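You operate a simulated robot arm through the tools that you are given. There is no shell and no other tool.

The job below is to be done with a simulated robot arm. You get a single attempt, and the scene is never put back.

JOB
Water-test the discharge pipe and clamp the repair sleeve over the seam that drips.
Fine: free the sleeve cam first; the seam stands dry under water; test water tap shut at the end, nothing spilt. Where these are worked on the way, their far stop is far enough and under half their travel is too little: sleeve cam, test water tap.

The check looks at the end state, three seconds after you hand in, the way a careful person would. Anything else that was tipped, shoved, dropped, spilled or broken makes it a failure.

ROBOT AND FRAMES
A 6-joint arm with a two-finger gripper, fixed in place. Base frame: the origin is on the floor under the middle of its stand, x ahead of it, y to its left, z up; the work surface is at about z = 0.96. Lengths are in m, angles in degrees, forces in N, time in s.
It reaches about 1.572 m from its shoulder. Its first joint turns from -166.0 to 166.0 degrees. Payload 2.45 kg.
The TCP is the grasp point between the finger pads, 0.02 m short of the fingertips. In the tool frame z runs along the fingers and y along their closing line. The gripper opens to 0.14 m; its body begins 0.168 m behind the TCP.
Orientation is told as [roll, pitch, yaw] about the base's x, y, z axes, in that order, counted from this pose: with the fingers straight down and closing along the base's y, the tool's x points along the base's -x, its y along +y and its z along -z.

CONTROLS
- The arm moves only by the tool step_arm. Its argument "steps" is a list of rows, each an object (a shift or turn left out is 0, a gripper value left out holds the last) with "rotation": the turn, a rotation vector about the base's x, y, z in units of 8 degrees (1.0 is 8 degrees), a list of three; "linear": the shift along the base's x, y, z in units of 20 mm (1.0 is 20 mm), a list of three; "fingers": the gripper command, from -1 (shut) to 1 (fully open), values between in proportion. In form: [{"rotation": [rx, ry, rz], "linear": [tx, ty, tz], "fingers": fingers}, ...]. A call has 1 to 20 rows; each row shifts and turns the commanded pose from where the row before left it. A call with a number of a shift or a turn outside -1 to 1 is refused whole. Rows are played at 5 a second. More than 0.05 m and 8.6 degrees between two rows, or a gripper value outside its range, and nothing of the call is played. A pose out of reach is approached as far as the arm can. The call stops where the force on the tool passes 90 N (or 10 N more than at its start, if that is more) or the arm is blocked; 0.2 s more then pass. The fingers move at their own pace (about 0.045 m/s each) and stop on an object; they squeeze with about 21 N. The grip force told is the motor's: it shows also when the fingers shut on nothing. Time passes only in rows, and 0.2 s behind the last, so rows that do not move let the fingers close. It gives the time, the measured TCP pose, the force on the tool (base axes), the opening and the grip force at its end, in the units of the frame above (readings bear some noise), with the torque about the TCP (base axes, N m) and any sound that the robot's microphone picked up.
- Cameras (640 x 400 px; columns grow to the right, rows downward): "scene" is fixed at [0.2209, 0.65, 1.8149]; the picture's right is [-0.58, -0.81, 0.00], its down [-0.56, 0.40, -0.72] and it looks along [0.59, -0.42, -0.69] (base axes); focal length 349 px, centre (320, 200). "wrist" rides on the gripper at [0.078, 0.011, -0.209] in the tool frame; the picture's right is [-0.14, 0.99, 0.00], its down [-0.92, -0.13, -0.37] and it looks along [-0.37, -0.05, 0.93] (tool axes); focal length 280 px, centre (320, 200). There is no depth. A picture from a camera that has moved, and an enlarged one, comes with that camera's place and axes in the base frame and with its lens.
- camera(camera): a new picture of that camera. It takes no simulated time.
- inspect(camera, box): a new picture of the part [left, top, right, bottom] of that camera's present view, enlarged. It takes no simulated time.
- finish_job(): hands the job in; it is judged then, once.

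Nothing tells you positions but the pictures and the camera data. Unless the task says otherwise, let go and move clear before handing in.

The tools are called after ">>>" as name(argument=value, ...) on one line, values as JSON. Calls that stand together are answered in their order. step_arm: Moves the arm, as the interface text tells. Its arguments: {"type":"object","properties":{"steps":{"type":"array","items":{"type":"object","properties":{"rotation":{"type":"array","items":{"type":"number"}},"linear":{"type":"array","items":{"type":"number"}},"fingers":{"type":"number"}}}}},"required":["steps"]} The other tools are called the same way: camera (camera) takes a picture; inspect (camera, box) takes an enlarged picture of a part of a camera's view; finish_job () hands the job in.

At the start:

```text
clock: 0.0
eef_pos: [0.5094, 0.2461, 1.4406]
tcp_rot: [-0.1, 0.0, 0.2]
ft_force: [0.8, 0.2, 0.0]
wrist_torque: [-0.03, -0.03, 0.02]
width: 0.1401
grasp_force: 0.2
```

scene: 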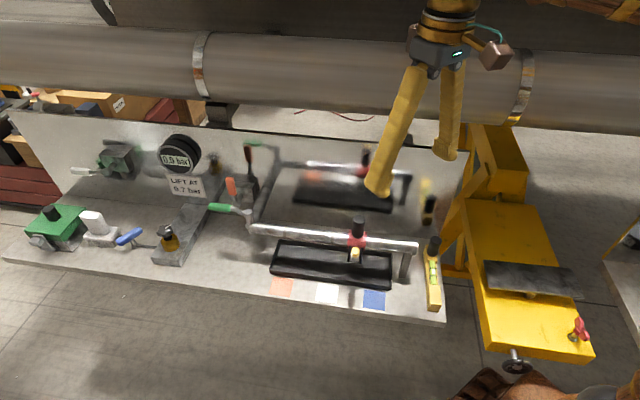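
wrist: 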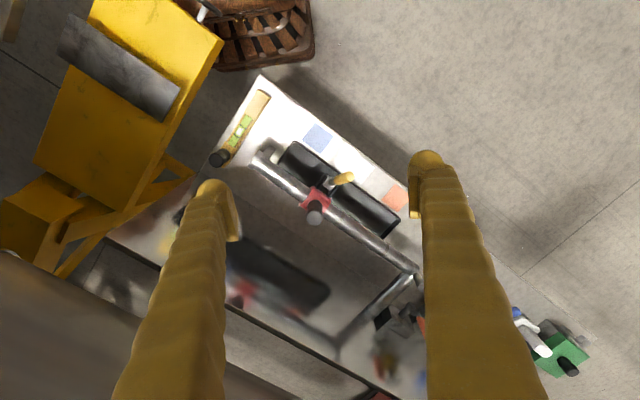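

I see a workbench with a pipe over a black drip tray, a sleeve with a red cam/handle on the pipe, a green-handled tap, a gauge with "lift at 0.7 bar", and other things. I'll look closer first.

>>> inspect(camera="scene", box=[220, 130, 460, 320])

>>> inspect(camera="scene", box=[10, 110, 250, 270])

>>> inspect(camera="wrist", box=[190, 70, 430, 270])

>>> inspect(camera="wrist", box=[340, 200, 620, 400])

```text
2.11 times, centred on (340, 225) of scene
camera zoom: at [0.2209, 0.65, 1.8149], right [-0.58, -0.81, 0.0], down [-0.56, 0.4, -0.72], along [0.59, -0.42, -0.69], focal length 736 px, centre (278, 147)
```

zoom: 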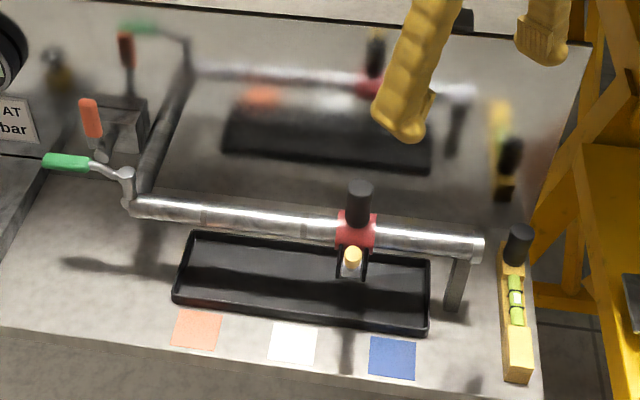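

```text
2.50 times, centred on (130, 190) of scene
camera zoom: at [0.2209, 0.65, 1.8149], right [-0.58, -0.81, 0.0], down [-0.56, 0.4, -0.72], along [0.59, -0.42, -0.69], focal length 874 px, centre (795, 225)
```

zoom: 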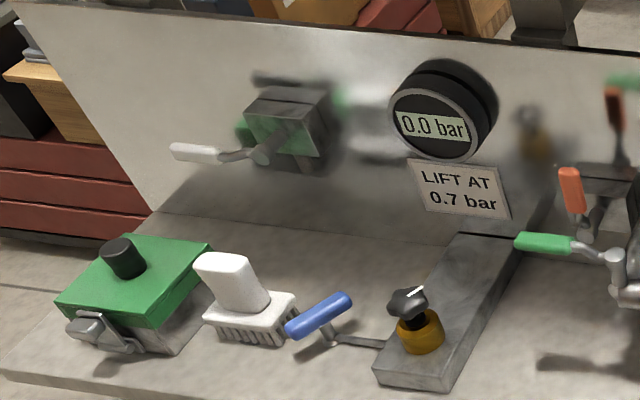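

```text
2.00 times, centred on (310, 170) of wrist
camera zoom: at [0.4318, 0.2578, 1.6483], right [0.14, 0.99, 0.0], down [0.92, -0.13, 0.37], along [0.37, -0.05, -0.93], focal length 561 px, centre (340, 260)
```

zoom: 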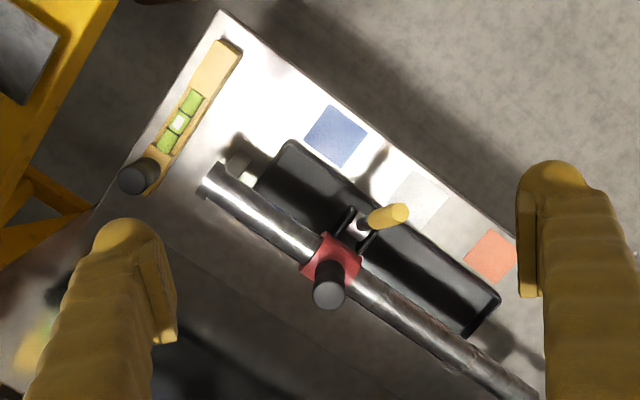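

```text
2.00 times, centred on (480, 300) of wrist
camera zoom: at [0.4318, 0.2578, 1.6483], right [0.14, 0.99, 0.0], down [0.92, -0.13, 0.37], along [0.37, -0.05, -0.93], focal length 561 px, centre (0, 0)
```

zoom: 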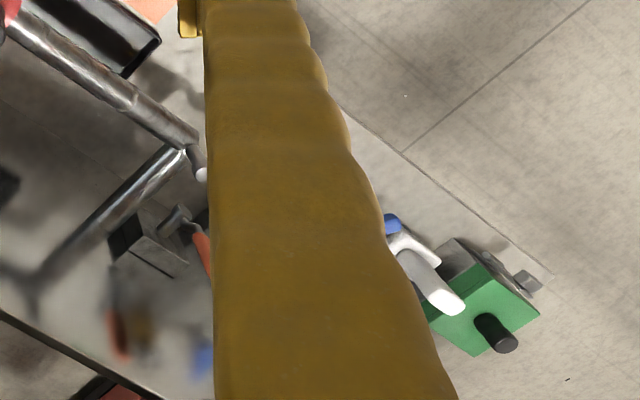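

The bench runs at about 45° in the base frame. The pipe lies along it with three seams, each with a colour patch in front, and the red sleeve sits between the white and blue seams. I want finer views of the levers and the sleeve before touching anything.

>>> inspect(camera="scene", box=[200, 130, 300, 240])

>>> inspect(camera="scene", box=[310, 205, 410, 275])

>>> inspect(camera="scene", box=[100, 120, 220, 270])

>>> inspect(camera="wrist", box=[290, 150, 370, 240])

>>> inspect(camera="scene", box=[400, 160, 460, 320])

```text
3.64 times, centred on (250, 185) of scene
camera zoom: at [0.2209, 0.65, 1.8149], right [-0.58, -0.81, 0.0], down [-0.56, 0.4, -0.72], along [0.59, -0.42, -0.69], focal length 1271 px, centre (574, 254)
```

zoom: 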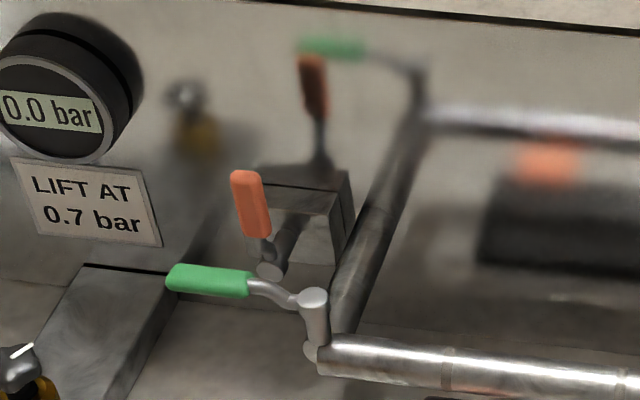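

```text
5.71 times, centred on (360, 240) of scene
camera zoom: at [0.2209, 0.65, 1.8149], right [-0.58, -0.81, 0.0], down [-0.56, 0.4, -0.72], along [0.59, -0.42, -0.69], focal length 1997 px, centre (91, -29)
```

zoom: 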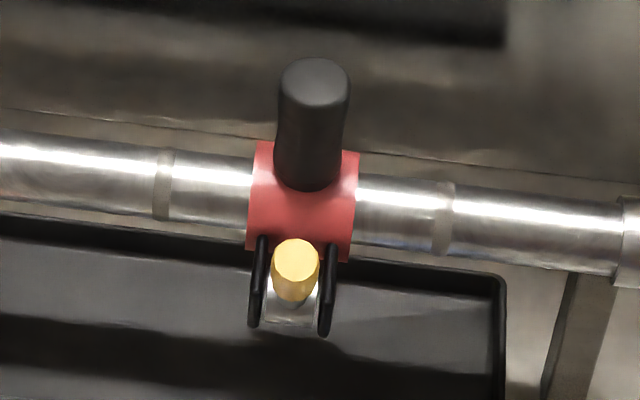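

```text
2.67 times, centred on (160, 195) of scene
camera zoom: at [0.2209, 0.65, 1.8149], right [-0.58, -0.81, 0.0], down [-0.56, 0.4, -0.72], along [0.59, -0.42, -0.69], focal length 932 px, centre (747, 213)
```

zoom: 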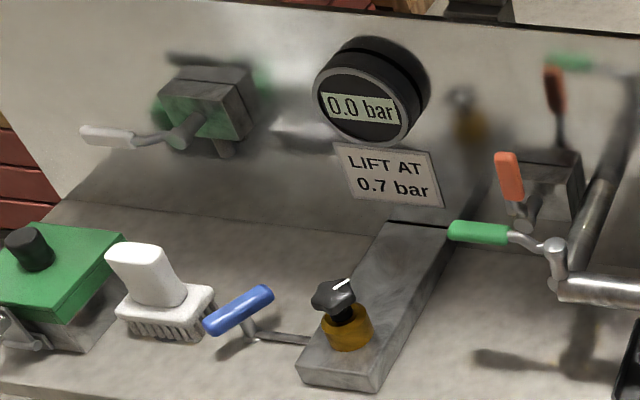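

```text
4.44 times, centred on (330, 195) of wrist
camera zoom: at [0.4318, 0.2578, 1.6483], right [0.14, 0.99, 0.0], down [0.92, -0.13, 0.37], along [0.37, -0.05, -0.93], focal length 1246 px, centre (276, 222)
```

zoom: 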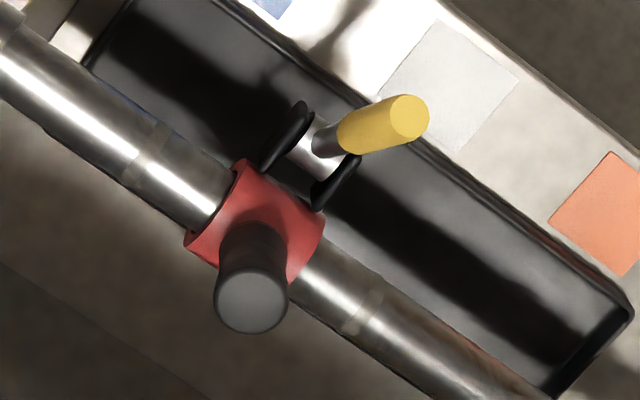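

```text
2.50 times, centred on (430, 240) of scene
camera zoom: at [0.2209, 0.65, 1.8149], right [-0.58, -0.81, 0.0], down [-0.56, 0.4, -0.72], along [0.59, -0.42, -0.69], focal length 874 px, centre (45, 100)
```

zoom: 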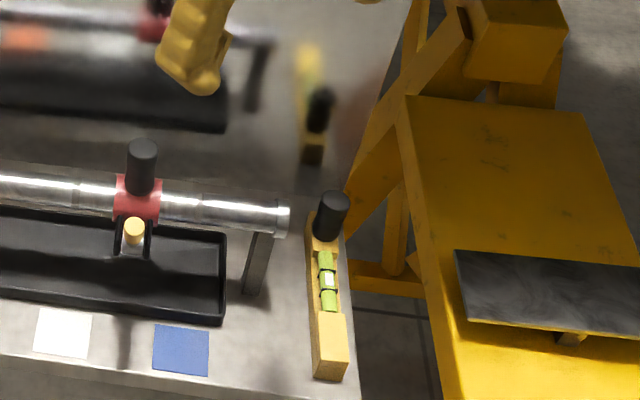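

Triangulating the two views puts the sleeve at about (0.64, 0.24), the yellow cam lever tip at about (0.58, 0.29, 1.175), and the green tap lever at the pipe elbow, about (0.87, 0.42). I'll turn the gripper in line with the bench and move over for a nearer look from the wrist camera.

>>> step_arm(steps=[{"rotation": [0, 0, -1], "linear": [0.5, 0.7, 0]}, {"rotation": [0, 0, -1], "linear": [0.8, 1, 0]}, {"rotation": [0, 0, -1], "linear": [0.8, 1, 0]}, {"rotation": [0, 0, -1], "linear": [0.8, 1, 0]}, {"rotation": [0, 0, -1], "linear": [0.8, 1, 0]}, {"rotation": [0, 0, -0.6], "linear": [0.8, 1, 0]}, {"linear": [0.8, 1, 0]}, {"linear": [0.8, 1, 0]}, {"linear": [0.8, 1, 0]}, {"linear": [0.8, 1, 0]}, {"linear": [0.8, 1, 0]}, {"linear": [0.8, 1, 0]}, {"linear": [0.5, 0.5, 0]}])

```text
clock: 2.8
eef_pos: [0.7045, 0.4892, 1.4417]
tcp_rot: [0.1, 0.0, -44.7]
ft_force: [0.6, -0.4, -0.2]
wrist_torque: [0.02, -0.02, -0.02]
width: 0.1399
grasp_force: 0.1
```

>>> camera(camera="wrist")

>>> camera(camera="scene")

```text
taken
camera wrist: at [0.6576, 0.5541, 1.6492], right [0.8, 0.61, 0.0], down [0.56, -0.74, 0.37], along [0.22, -0.29, -0.93], focal length 280 px, centre (320, 200)
```

wrist: 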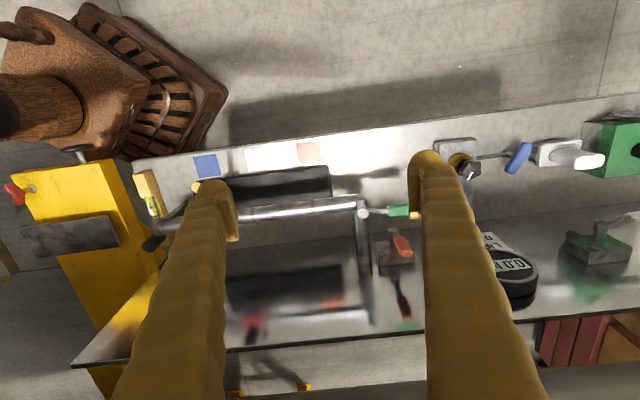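

```text
taken
```

scene: 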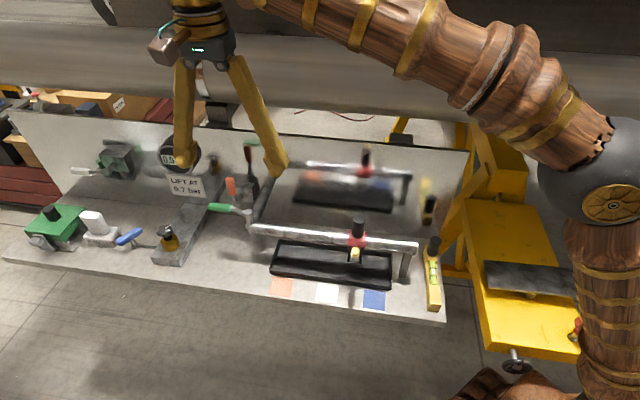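

>>> inspect(camera="wrist", box=[330, 180, 430, 290])

>>> inspect(camera="wrist", box=[160, 140, 380, 260])

>>> inspect(camera="wrist", box=[430, 120, 640, 310])

```text
3.64 times, centred on (380, 235) of wrist
camera zoom: at [0.6576, 0.5541, 1.6492], right [0.8, 0.61, 0.0], down [0.56, -0.74, 0.37], along [0.22, -0.29, -0.93], focal length 1020 px, centre (102, 73)
```

zoom: 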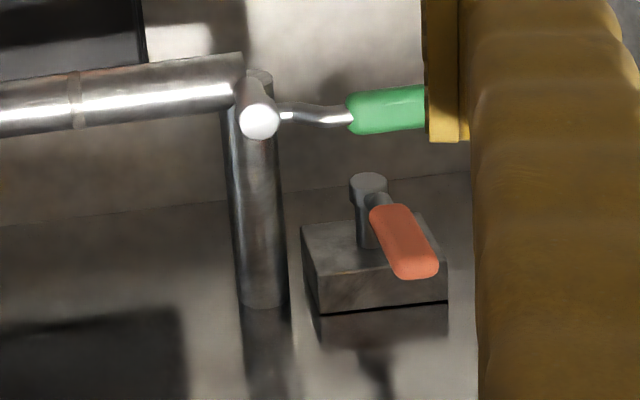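

```text
2.91 times, centred on (270, 200) of wrist
camera zoom: at [0.6576, 0.5541, 1.6492], right [0.8, 0.61, 0.0], down [0.56, -0.74, 0.37], along [0.22, -0.29, -0.93], focal length 816 px, centre (466, 200)
```

zoom: 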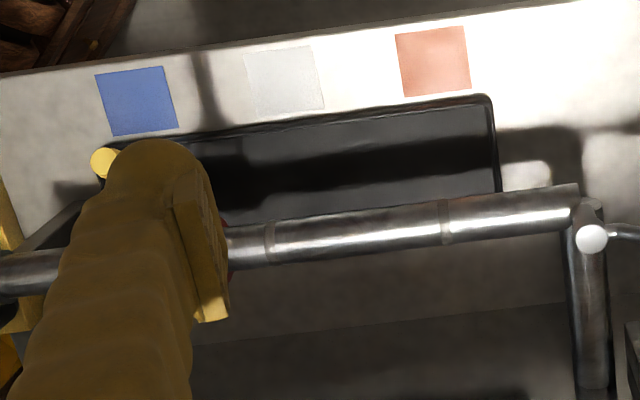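

```text
2.11 times, centred on (535, 215) of wrist
camera zoom: at [0.6576, 0.5541, 1.6492], right [0.8, 0.61, 0.0], down [0.56, -0.74, 0.37], along [0.22, -0.29, -0.93], focal length 590 px, centre (-133, 168)
```

zoom: 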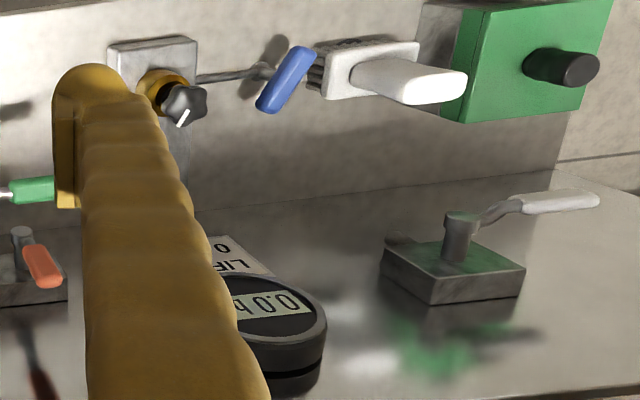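

The green lever sits right on the pipe's elbow, so I take it as the test water tap. The orange, white and blue levers belong to other fittings. The yellow-tipped cam lever leans about 30° forward of upright at roughly (0.59, 0.283, 1.158), so I'll go above it and check the alignment.

>>> step_arm(steps=[{"linear": [-0.516, -0.937, -0.6], "fingers": 0.15}, {"linear": [-0.516, -0.937, -0.6]}, {"linear": [-0.516, -0.937, -0.6]}, {"linear": [-0.516, -0.937, -0.6]}, {"linear": [-0.516, -0.937, -0.6]}, {"linear": [-0.516, -0.937, -0.6]}, {"linear": [-0.516, -0.937, -0.6]}, {"linear": [-0.516, -0.937, -0.6]}, {"linear": [-0.516, -0.937, -0.6]}, {"linear": [-0.516, -0.937, -0.6]}, {"linear": [-0.516, -0.937, -0.6]}, {}])

>>> camera(camera="wrist")

>>> camera(camera="scene")

```text
clock: 5.4
eef_pos: [0.5912, 0.2851, 1.3085]
tcp_rot: [0.0, -0.1, -44.7]
ft_force: [0.4, 0.1, -0.8]
wrist_torque: [0.01, 0.01, -0.03]
width: 0.0807
grasp_force: 0.0
```

```text
taken
camera wrist: at [0.5441, 0.3485, 1.516], right [0.79, 0.61, 0.0], down [0.56, -0.74, 0.37], along [0.22, -0.29, -0.93], focal length 280 px, centre (320, 200)
```

wrist: 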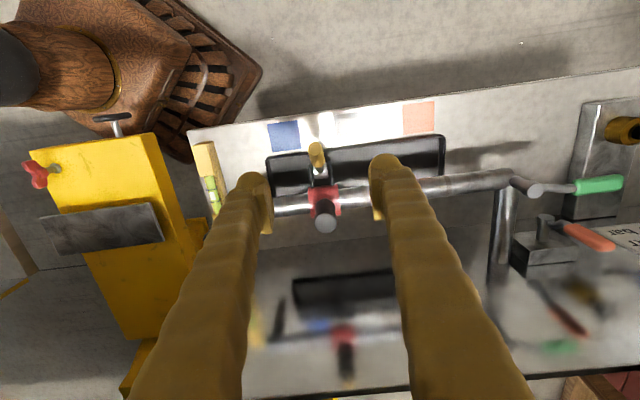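

```text
taken
```

scene: 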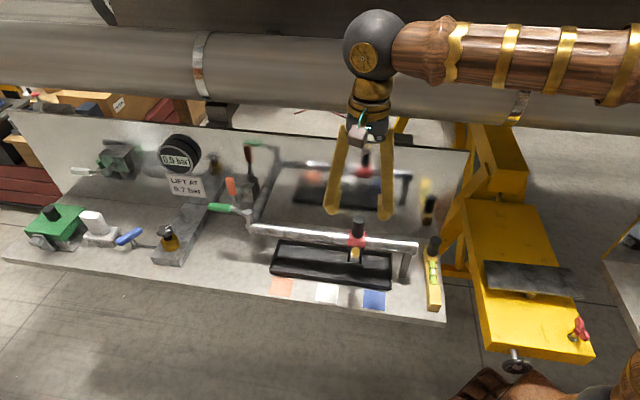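

>>> inspect(camera="wrist", box=[270, 120, 370, 240])

>>> inspect(camera="wrist", box=[470, 90, 640, 290])

```text
3.33 times, centred on (320, 180) of wrist
camera zoom: at [0.5441, 0.3485, 1.516], right [0.79, 0.61, 0.0], down [0.56, -0.74, 0.37], along [0.22, -0.29, -0.93], focal length 935 px, centre (320, 267)
```

zoom: 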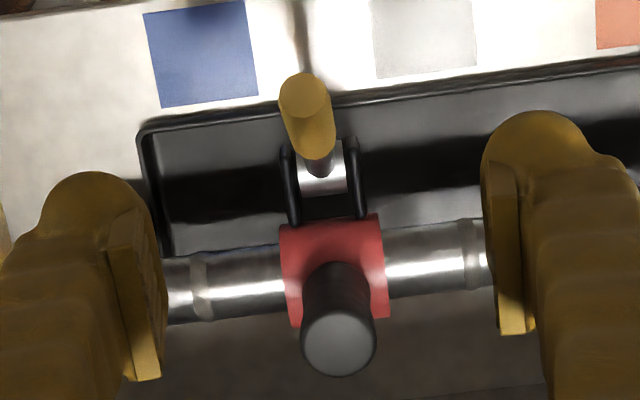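

```text
2.00 times, centred on (555, 190) of wrist
camera zoom: at [0.5441, 0.3485, 1.516], right [0.79, 0.61, 0.0], down [0.56, -0.74, 0.37], along [0.22, -0.29, -0.93], focal length 561 px, centre (-150, 220)
```

zoom: 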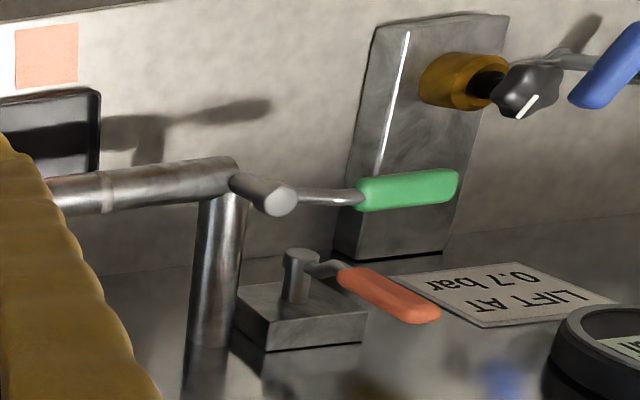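

The cam handle is centred between the open fingers in the closing direction. I'll descend onto it and close gently.

>>> step_arm(steps=[{"linear": [0, 0, -1]}, {"linear": [0, 0, -1]}, {"linear": [0, 0, -1]}, {"linear": [0, 0, -1]}, {"linear": [0, 0, -1]}, {"linear": [0, 0, -1]}, {"linear": [0, 0, -1]}, {"linear": [0, 0, -0.5]}])

>>> inspect(camera="wrist", box=[220, 100, 420, 300])

>>> inspect(camera="scene", box=[300, 160, 420, 290])

```text
clock: 7.2
eef_pos: [0.5922, 0.2846, 1.1583]
tcp_rot: [0.0, 0.0, -44.7]
ft_force: [0.6, 0.1, -0.7]
wrist_torque: [0.01, -0.01, -0.01]
width: 0.0805
grasp_force: 0.1
```

```text
2.00 times, centred on (320, 200) of wrist
camera zoom: at [0.5446, 0.3477, 1.3664], right [0.79, 0.61, 0.0], down [0.56, -0.74, 0.37], along [0.22, -0.29, -0.93], focal length 561 px, centre (320, 200)
```

zoom: 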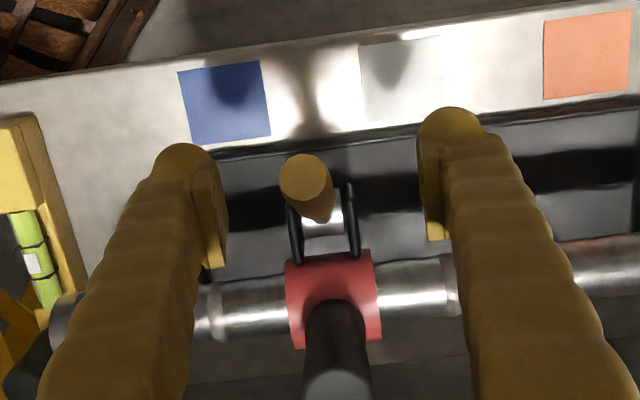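

```text
3.08 times, centred on (360, 225) of scene
camera zoom: at [0.2209, 0.65, 1.8149], right [-0.58, -0.81, 0.0], down [-0.56, 0.4, -0.72], along [0.59, -0.42, -0.69], focal length 1075 px, centre (197, 123)
```

zoom: 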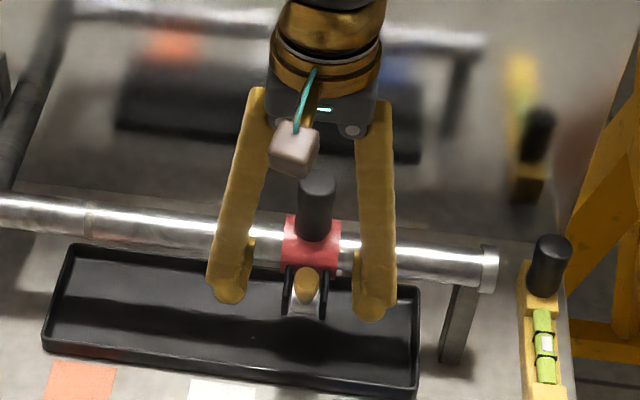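

>>> step_arm(steps=[{"fingers": -1}, {}, {}, {}, {}])

>>> inspect(camera="wrist", box=[220, 100, 420, 300])

```text
clock: 8.4
eef_pos: [0.5909, 0.2841, 1.1592]
tcp_rot: [-0.1, 0.0, -44.8]
ft_force: [-28.2, -28.3, -1.5]
wrist_torque: [-0.28, 0.39, -0.15]
width: 0.0236
grasp_force: 38.4
```

```text
2.00 times, centred on (320, 200) of wrist
camera zoom: at [0.544, 0.347, 1.3664], right [0.8, 0.61, 0.0], down [0.56, -0.74, 0.37], along [0.22, -0.29, -0.93], focal length 561 px, centre (320, 200)
```

zoom: 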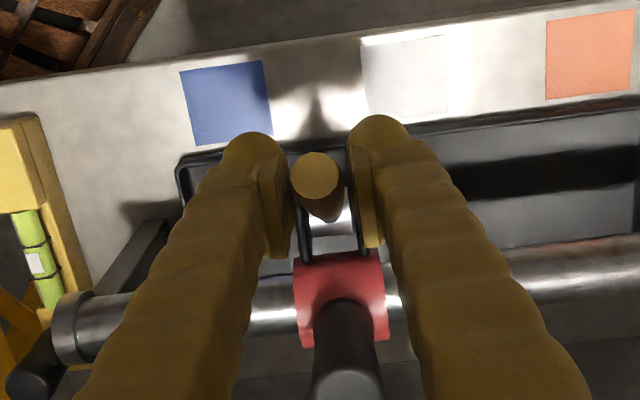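

The fingers closed a few mm off centre, so there is a 40 N side load along the pipe. I'll ease the tool toward −s to relieve it before turning the cam.

>>> step_arm(steps=[{"linear": [-0.07, -0.07, 0]}, {}])

```text
clock: 9.0
eef_pos: [0.5905, 0.2831, 1.1588]
tcp_rot: [0.0, 0.0, -44.8]
ft_force: [-5.5, -6.2, -13.3]
wrist_torque: [0.19, 0.29, -0.01]
width: 0.0238
grasp_force: 44.6
```

>>> step_arm(steps=[{"linear": [-0.2, 0.2, -0.16]}, {"linear": [-0.21, 0.21, -0.18]}, {}])

>>> inspect(camera="wrist", box=[220, 100, 420, 300])

```text
clock: 9.8
eef_pos: [0.5837, 0.2915, 1.1526]
tcp_rot: [0.1, 0.0, -44.8]
ft_force: [17.0, -4.4, 6.2]
wrist_torque: [-0.91, -1.07, -0.02]
width: 0.0236
grasp_force: 45.2
```

```text
2.00 times, centred on (320, 200) of wrist
camera zoom: at [0.5354, 0.3545, 1.36], right [0.8, 0.61, 0.0], down [0.56, -0.74, 0.37], along [0.23, -0.29, -0.93], focal length 561 px, centre (320, 200)
```

zoom: 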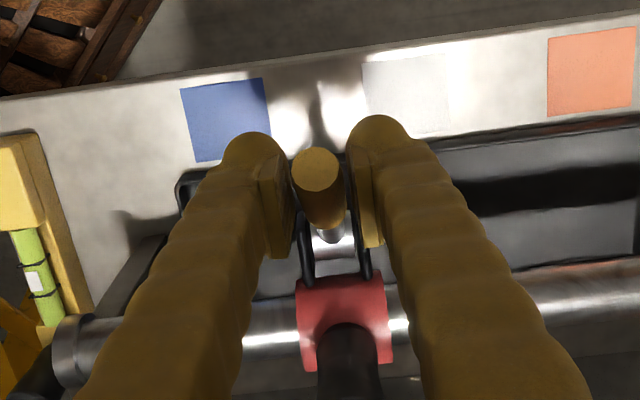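

The lever follows forward and down with moderate force. I'll carry on along its arc, tilting the gripper with it.

>>> step_arm(steps=[{"linear": [-0.191, 0.191, -0.205], "rotation": [-0.44, -0.44, 0]}, {"linear": [-0.18, 0.18, -0.23], "rotation": [-0.44, -0.44, 0]}, {"linear": [-0.163, 0.163, -0.255], "rotation": [-0.44, -0.44, 0]}, {"linear": [-0.145, 0.145, -0.27], "rotation": [-0.44, -0.44, 0]}, {}])

>>> inspect(camera="wrist", box=[220, 100, 420, 300])

>>> inspect(camera="scene", box=[300, 160, 420, 290])

```text
clock: 11.0
eef_pos: [0.5687, 0.3051, 1.1323]
tcp_rot: [-0.1, -19.9, -44.8]
ft_force: [-8.1, 7.0, -12.1]
wrist_torque: [0.81, 0.91, -0.09]
width: 0.0236
grasp_force: 45.4
```

```text
2.00 times, centred on (320, 200) of wrist
camera zoom: at [0.4747, 0.4159, 1.3002], right [0.79, 0.61, 0.04], down [0.44, -0.61, 0.66], along [0.43, -0.5, -0.75], focal length 561 px, centre (320, 200)
```

zoom: 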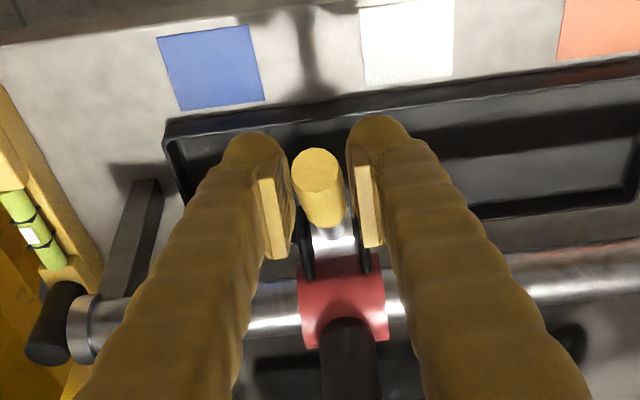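

```text
3.08 times, centred on (360, 225) of scene
camera zoom: at [0.2209, 0.65, 1.8149], right [-0.58, -0.81, 0.0], down [-0.56, 0.4, -0.72], along [0.59, -0.42, -0.69], focal length 1075 px, centre (197, 123)
```

zoom: 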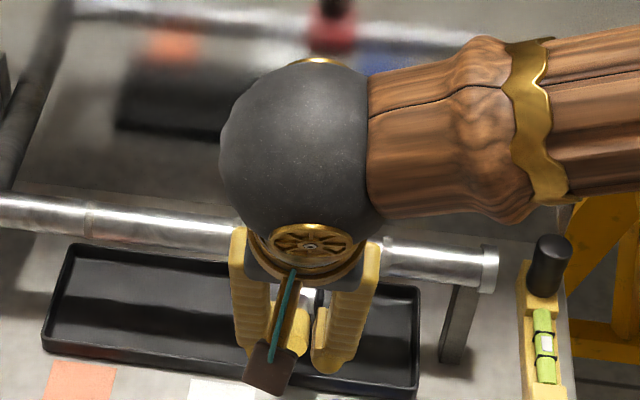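

>>> step_arm(steps=[{"linear": [-0.127, 0.127, -0.285], "rotation": [-0.35, -0.35, 0]}, {"linear": [-0.113, 0.113, -0.3], "rotation": [-0.4, -0.4, 0]}, {"linear": [-0.092, 0.092, -0.315], "rotation": [-0.44, -0.44, 0]}, {"linear": [-0.071, 0.071, -0.325], "rotation": [-0.44, -0.44, 0]}, {}])

>>> inspect(camera="wrist", box=[220, 100, 420, 300])

```text
clock: 12.2
eef_pos: [0.5693, 0.3058, 1.094]
tcp_rot: [-2.0, -38.5, -44.5]
ft_force: [20.5, -17.1, -18.4]
wrist_torque: [0.65, 0.62, 0.01]
width: 0.0237
grasp_force: 45.1
```

```text
2.00 times, centred on (320, 200) of wrist
camera zoom: at [0.4466, 0.4532, 1.2057], right [0.79, 0.62, 0.06], down [0.27, -0.42, 0.87], along [0.56, -0.66, -0.5], focal length 561 px, centre (320, 200)
```

zoom: 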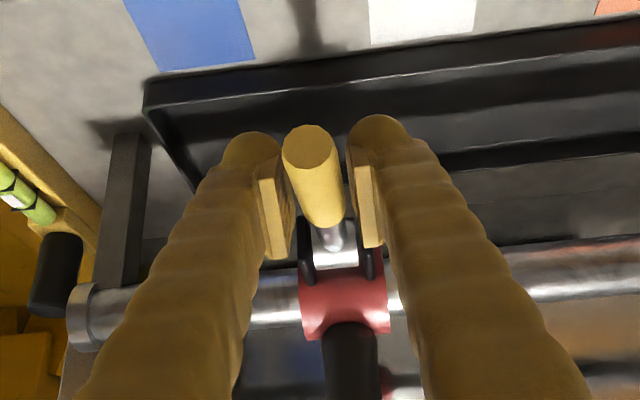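

The lever is now near horizontal and seems to pull the tool onward. I'll open the fingers and see where it rests.

>>> step_arm(steps=[{"fingers": -0.3}, {}, {}])

>>> inspect(camera="wrist", box=[220, 100, 420, 300])

```text
clock: 13.0
eef_pos: [0.561, 0.3128, 1.1094]
tcp_rot: [-0.2, -38.4, -44.7]
ft_force: [-0.1, -0.3, -0.6]
wrist_torque: [-0.03, 0.01, -0.02]
width: 0.0489
grasp_force: 0.0
```

```text
2.00 times, centred on (320, 200) of wrist
camera zoom: at [0.4337, 0.4561, 1.2226], right [0.77, 0.63, 0.08], down [0.26, -0.44, 0.86], along [0.58, -0.64, -0.5], focal length 561 px, centre (320, 200)
```

zoom: 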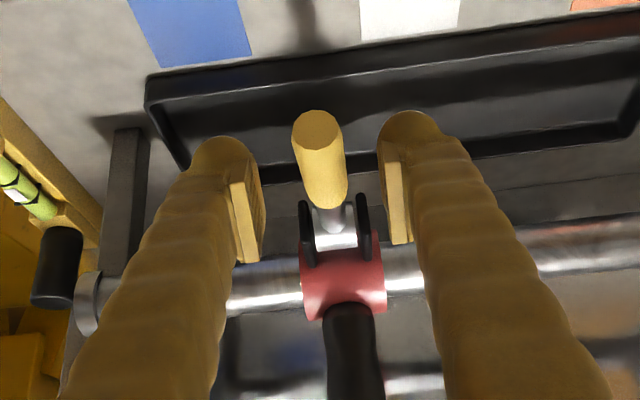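

The lever stayed at about 86° from vertical after release, having started at about 27°. To learn whether this is its stop, I'll re-grip lower on it and nudge it further down while watching the force.

>>> step_arm(steps=[{"linear": [0.44, -0.44, -0.78]}, {"fingers": -1}, {}, {}, {}])

```text
clock: 14.2
eef_pos: [0.5706, 0.3037, 1.0934]
tcp_rot: [-0.2, -38.4, -44.8]
ft_force: [-2.1, 6.3, 2.6]
wrist_torque: [-0.11, -0.15, 0.04]
width: 0.0231
grasp_force: 44.8
```

>>> step_arm(steps=[{"linear": [0, 0, -0.3], "rotation": [-0.2, -0.2, 0]}, {"linear": [0, 0, -0.3], "rotation": [-0.2, -0.2, 0]}, {}])

>>> inspect(camera="wrist", box=[220, 100, 420, 300])

```text
clock: 15.0
eef_pos: [0.5705, 0.3025, 1.0823]
tcp_rot: [-0.2, -43.0, -44.8]
ft_force: [7.3, -7.3, 15.6]
wrist_torque: [-0.79, -0.8, -0.02]
width: 0.0229
grasp_force: 45.3
```

```text
2.00 times, centred on (320, 200) of wrist
camera zoom: at [0.4368, 0.453, 1.1791], right [0.77, 0.63, 0.09], down [0.21, -0.39, 0.9], along [0.6, -0.67, -0.43], focal length 561 px, centre (320, 200)
```

zoom: 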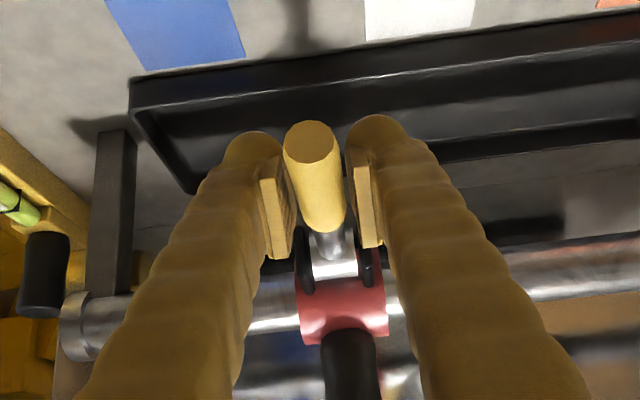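

It moves on with only friction-like resistance, so there is more travel. I'll continue along the arc.

>>> step_arm(steps=[{"linear": [0.02, -0.02, -0.26], "rotation": [-0.4, -0.4, 0]}, {"linear": [0.04, -0.04, -0.255], "rotation": [-0.4, -0.4, 0]}, {"linear": [0.057, -0.057, -0.255], "rotation": [-0.4, -0.4, 0]}, {}])

>>> inspect(camera="wrist", box=[220, 100, 420, 300])

>>> inspect(camera="scene", box=[300, 160, 420, 330])

```text
clock: 16.0
eef_pos: [0.5719, 0.302, 1.0656]
tcp_rot: [-0.3, -56.5, -44.7]
ft_force: [-1.8, 2.5, 38.5]
wrist_torque: [0.43, 0.44, -0.12]
width: 0.0199
grasp_force: 45.1
```

```text
2.00 times, centred on (320, 200) of wrist
camera zoom: at [0.4261, 0.4638, 1.1143], right [0.75, 0.65, 0.11], down [0.05, -0.23, 0.97], along [0.66, -0.73, -0.21], focal length 561 px, centre (320, 200)
```

zoom: 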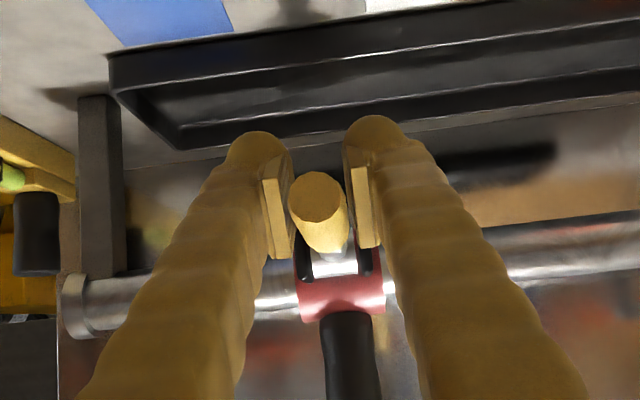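

```text
2.35 times, centred on (360, 245) of scene
camera zoom: at [0.2209, 0.65, 1.8149], right [-0.58, -0.81, 0.0], down [-0.56, 0.4, -0.72], along [0.59, -0.42, -0.69], focal length 822 px, centre (226, 94)
```

zoom: 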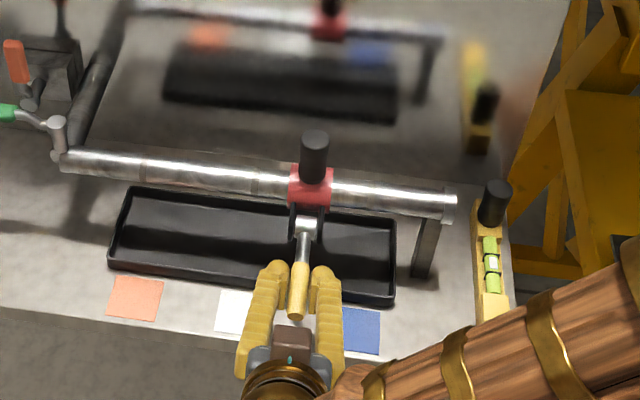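

The resistance jumped to 38 N with the lever at about 100°, so I take that as its far stop. I'll release, back off to the front and up, and return the gripper to vertical.

>>> step_arm(steps=[{"fingers": 0.1}, {}, {"linear": [-0.6, 0.6, 0.55]}, {"linear": [-0.6, 0.6, 0.55]}, {"linear": [-0.6, 0.6, 0.55]}, {"linear": [-0.6, 0.6, 0.55]}, {"linear": [0, 0, 1], "rotation": [0.7, 0.7, 0]}, {"linear": [0, 0, 1], "rotation": [0.7, 0.7, 0]}, {"linear": [0, 0, 1], "rotation": [0.7, 0.7, 0]}, {"linear": [0, 0, 1], "rotation": [0.7, 0.7, 0]}, {"linear": [0, 0, 1], "rotation": [0.7, 0.7, 0]}, {"linear": [0, 0, 1], "rotation": [0.7, 0.7, 0]}, {"linear": [0, 0, 1], "rotation": [0.7, 0.7, 0]}, {}])

>>> camera(camera="scene")

>>> camera(camera="wrist")

```text
clock: 19.0
eef_pos: [0.5228, 0.3505, 1.2484]
tcp_rot: [0.1, -0.9, -44.7]
ft_force: [0.6, 0.6, -0.4]
wrist_torque: [0.01, -0.05, 0.0]
width: 0.077
grasp_force: 0.1
```

```text
taken
```

scene: 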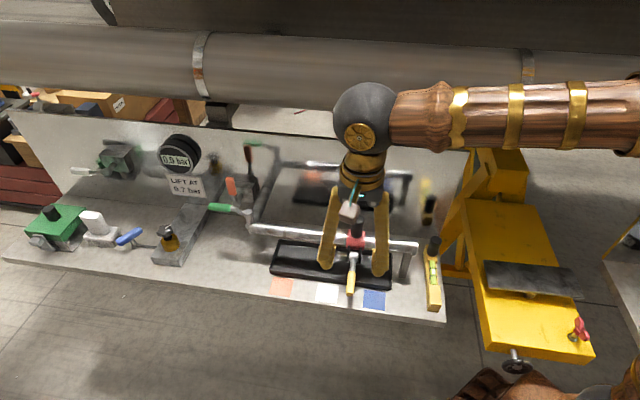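

```text
taken
camera wrist: at [0.4743, 0.4166, 1.4553], right [0.79, 0.61, 0.0], down [0.56, -0.73, 0.38], along [0.23, -0.3, -0.92], focal length 280 px, centre (320, 200)
```

wrist: 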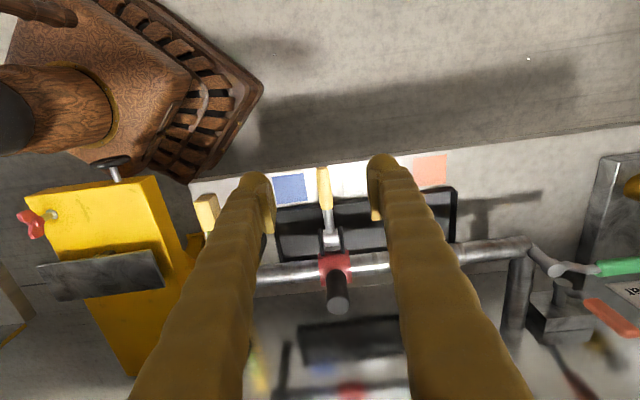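

The cam lever now lies out, pointing forward. Next is the tap: I'll rise, turn the gripper so it closes across the green handle, and go above the handle's end, keeping clear of the orange lever close behind it.

>>> step_arm(steps=[{"linear": [0.6, 0.2, 1], "rotation": [0, 0, 0.93], "fingers": -0.33}, {"linear": [1, 0.35, 1], "rotation": [0, 0, 0.93]}, {"linear": [1, 0.35, 1], "rotation": [0, 0, 0.93]}, {"linear": [1, 0.35, 1], "rotation": [0, 0, 0.93]}, {"linear": [1, 0.35, 1], "rotation": [0, 0, 0.93]}, {"linear": [1, 0.35, 0], "rotation": [0, 0, 0.93]}, {"linear": [1, 0.35, 0], "rotation": [0, 0, 0.93]}, {"linear": [1, 0.35, 0], "rotation": [0, 0, 0.93]}, {"linear": [1, 0.35, 0], "rotation": [0, 0, 0.93]}, {"linear": [1, 0.35, 0], "rotation": [0, 0, 0.93]}, {"linear": [1, 0.35, 0], "rotation": [0, 0, 0.93]}, {"linear": [1, 0.35, 0], "rotation": [0, 0, 0.98]}, {"linear": [1, 0.35, 0]}, {"linear": [1, 0.35, 0]}, {"linear": [1, 0.35, 0]}, {"linear": [1, 0.35, 0]}, {"linear": [1, 0.35, 0]}, {"linear": [1, 0.35, 0]}, {"linear": [1, 0.4, 0]}, {"linear": [1, 0.4, 0]}])

>>> camera(camera="wrist")

>>> camera(camera="scene")

```text
clock: 23.2
eef_pos: [0.9147, 0.4889, 1.3507]
tcp_rot: [0.1, -1.2, 44.8]
ft_force: [-0.5, 0.6, 1.2]
wrist_torque: [0.06, -0.11, -0.04]
width: 0.047
grasp_force: 0.0
```

```text
taken
camera wrist: at [0.8493, 0.4387, 1.5554], right [-0.6, 0.8, 0.0], down [0.74, 0.55, 0.39], along [0.31, 0.24, -0.92], focal length 280 px, centre (320, 200)
```

wrist: 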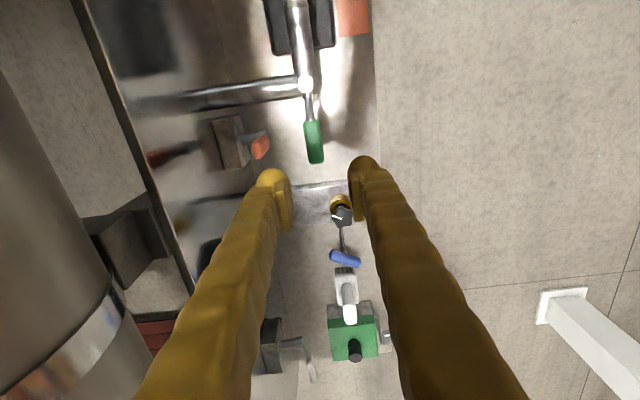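

```text
taken
```

scene: 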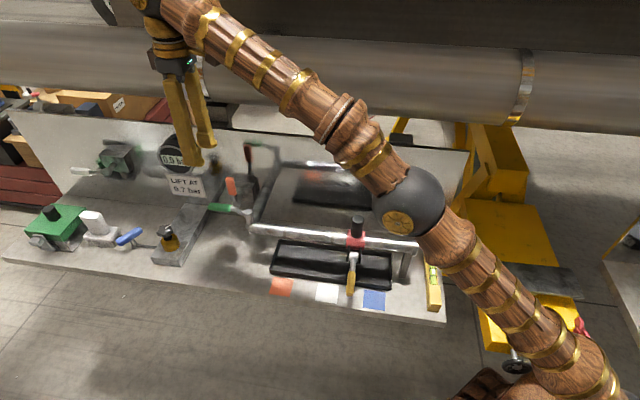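

>>> inspect(camera="wrist", box=[210, 50, 380, 200])

>>> inspect(camera="scene", box=[190, 150, 290, 250])

```text
2.67 times, centred on (295, 125) of wrist
camera zoom: at [0.8493, 0.4387, 1.5554], right [-0.6, 0.8, 0.0], down [0.74, 0.55, 0.39], along [0.31, 0.24, -0.92], focal length 748 px, centre (387, 400)
```

zoom: 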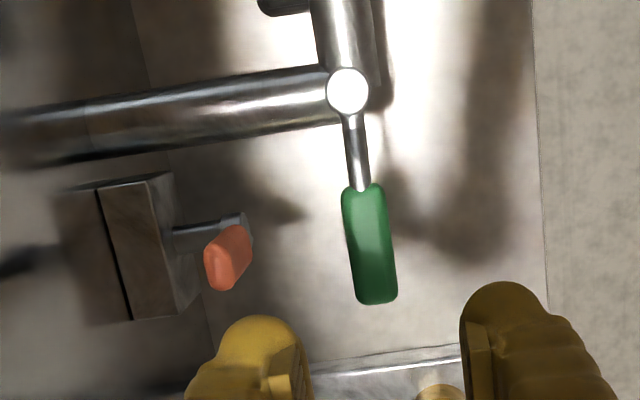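

```text
4.00 times, centred on (240, 200) of scene
camera zoom: at [0.2209, 0.65, 1.8149], right [-0.58, -0.81, 0.0], down [-0.56, 0.4, -0.72], along [0.59, -0.42, -0.69], focal length 1398 px, centre (640, 200)
```

zoom: 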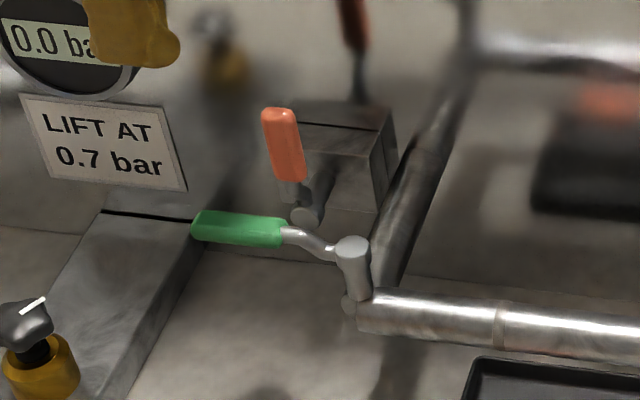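

Both views agree on the green handle: it runs along the bench at d≈0.308, with its end near (0.941, 0.505, 1.151). I'll line up on the outer part of the handle, beyond the orange lever, and descend most of the way.

>>> step_arm(steps=[{"linear": [0.935, 0.445, 0], "fingers": -0.4}, {"linear": [0, 0, -1]}, {"linear": [0, 0, -1]}, {"linear": [0, 0, -1]}, {"linear": [0, 0, -1]}, {"linear": [0, 0, -1]}, {"linear": [0, 0, -1]}, {}])

>>> camera(camera="wrist")

>>> inspect(camera="scene", box=[170, 120, 290, 250])

```text
clock: 25.0
eef_pos: [0.9217, 0.492, 1.2198]
tcp_rot: [0.0, -1.0, 44.9]
ft_force: [0.4, 0.8, 0.0]
wrist_torque: [-0.02, 0.0, 0.0]
width: 0.0421
grasp_force: 0.0
out of reach, approached as far as the arm can: row 1
```

```text
taken
camera wrist: at [0.8577, 0.4425, 1.4262], right [-0.6, 0.8, 0.0], down [0.74, 0.56, 0.39], along [0.31, 0.23, -0.92], focal length 280 px, centre (320, 200)
```

wrist: 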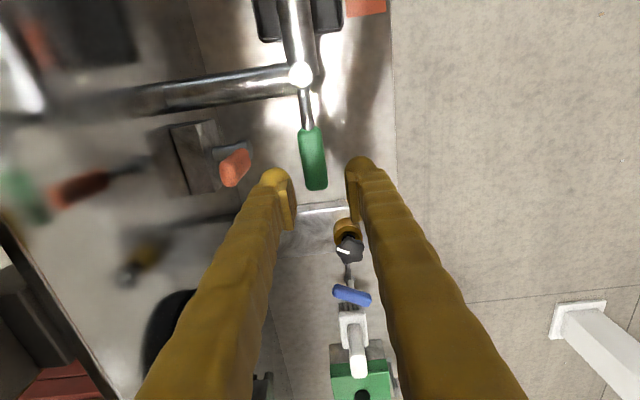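

```text
3.08 times, centred on (230, 185) of scene
camera zoom: at [0.2209, 0.65, 1.8149], right [-0.58, -0.81, 0.0], down [-0.56, 0.4, -0.72], along [0.59, -0.42, -0.69], focal length 1075 px, centre (597, 246)
```

zoom: 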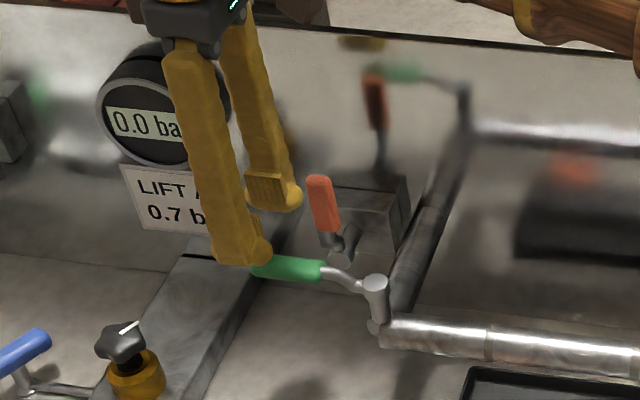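

The arm stopped slightly short there at its reach limit. I'll try the remaining 1 cm at this lower height.

>>> step_arm(steps=[{"linear": [0.5, 0.25, 0]}, {}])

```text
clock: 25.6
eef_pos: [0.9341, 0.4973, 1.2202]
tcp_rot: [0.0, -1.0, 44.9]
ft_force: [0.2, 0.6, 0.3]
wrist_torque: [0.0, 0.0, 0.02]
width: 0.0418
grasp_force: 0.1
```

>>> inspect(camera="wrist", box=[210, 100, 410, 240])

>>> inspect(camera="scene", box=[170, 120, 290, 250])

```text
2.86 times, centred on (310, 170) of wrist
camera zoom: at [0.8681, 0.4474, 1.426], right [-0.6, 0.8, 0.0], down [0.74, 0.56, 0.39], along [0.31, 0.23, -0.92], focal length 801 px, centre (349, 286)
```

zoom: 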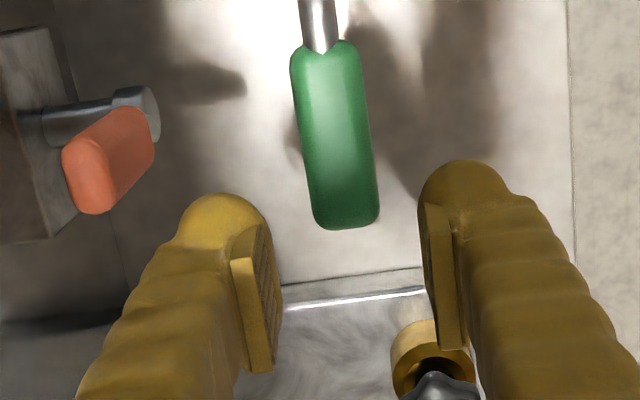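

```text
3.08 times, centred on (230, 185) of scene
camera zoom: at [0.2209, 0.65, 1.8149], right [-0.58, -0.81, 0.0], down [-0.56, 0.4, -0.72], along [0.59, -0.42, -0.69], focal length 1075 px, centre (597, 246)
```

zoom: 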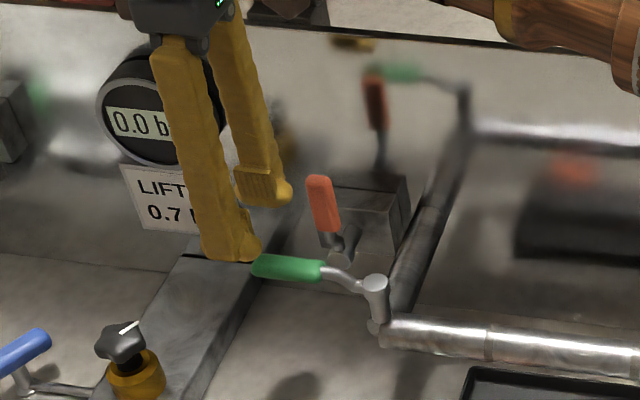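

>>> step_arm(steps=[{"linear": [0.08, 0.12, -0.7]}, {"linear": [0, 0, -0.7]}, {"linear": [0, 0, -0.7]}, {"linear": [0, 0, -0.7]}, {"linear": [0, 0, -0.6]}, {}])

>>> inspect(camera="wrist", box=[210, 100, 410, 240])

>>> inspect(camera="scene", box=[170, 120, 290, 250])

```text
clock: 27.0
eef_pos: [0.9352, 0.4989, 1.1505]
tcp_rot: [0.0, -0.9, 44.9]
ft_force: [0.0, -0.2, 0.7]
wrist_torque: [0.0, -0.02, -0.02]
width: 0.0419
grasp_force: 0.1
```

```text
2.86 times, centred on (310, 170) of wrist
camera zoom: at [0.8696, 0.4499, 1.3573], right [-0.6, 0.8, 0.0], down [0.74, 0.56, 0.38], along [0.31, 0.23, -0.92], focal length 801 px, centre (349, 286)
```

zoom: 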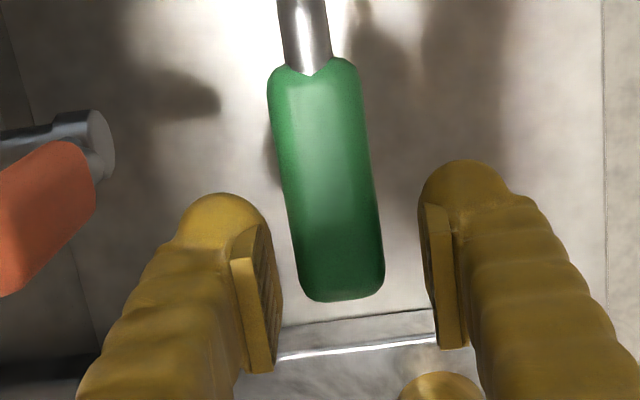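

```text
3.08 times, centred on (230, 185) of scene
camera zoom: at [0.2209, 0.65, 1.8149], right [-0.58, -0.81, 0.0], down [-0.56, 0.4, -0.72], along [0.59, -0.42, -0.69], focal length 1075 px, centre (597, 246)
```

zoom: 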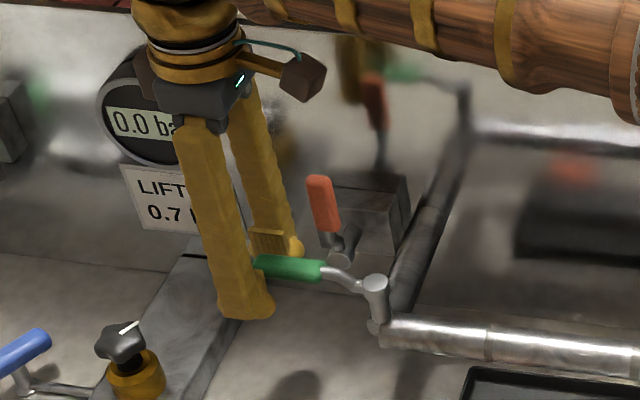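

The fingers straddle the green handle cleanly. I'll narrow them to a loose hold and swing the lever toward the front, since the orange lever blocks the wall side, checking force as I go.

>>> step_arm(steps=[{"fingers": -0.6}, {}, {"linear": [-0.5, 0.44, 0], "rotation": [0, 0, 0.9375]}, {"linear": [-0.555, 0.37, 0], "rotation": [0, 0, 0.9375]}, {}])

>>> inspect(camera="wrist", box=[210, 100, 410, 240])

>>> camera(camera="scene")

```text
clock: 28.2
eef_pos: [0.9142, 0.5165, 1.1509]
tcp_rot: [0.0, -1.0, 60.0]
ft_force: [0.0, -1.1, 0.2]
wrist_torque: [0.03, -0.01, -0.01]
width: 0.0278
grasp_force: 0.2
```

```text
2.86 times, centred on (310, 170) of wrist
camera zoom: at [0.8638, 0.4509, 1.3573], right [-0.79, 0.61, 0.0], down [0.57, 0.73, 0.39], along [0.23, 0.31, -0.92], focal length 801 px, centre (349, 286)
```

zoom: 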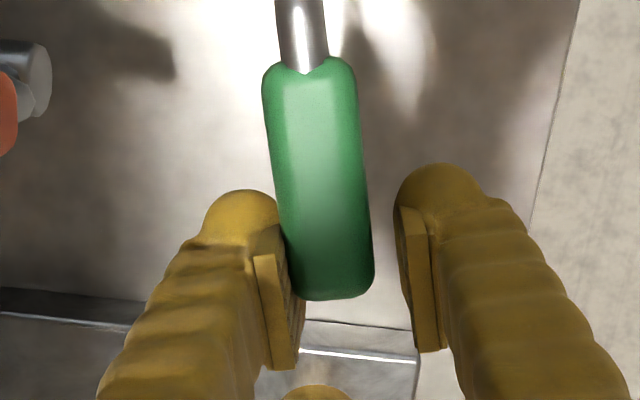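

```text
taken
```

scene: 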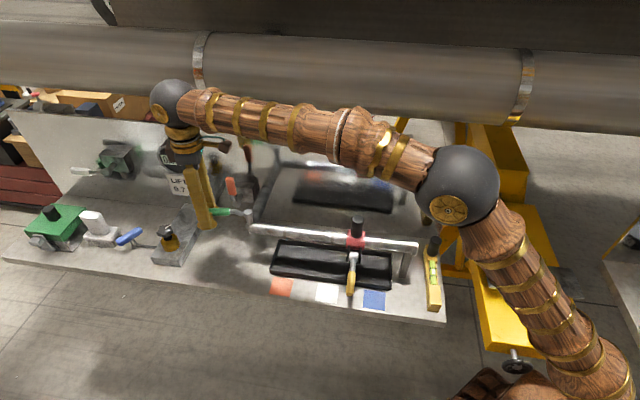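

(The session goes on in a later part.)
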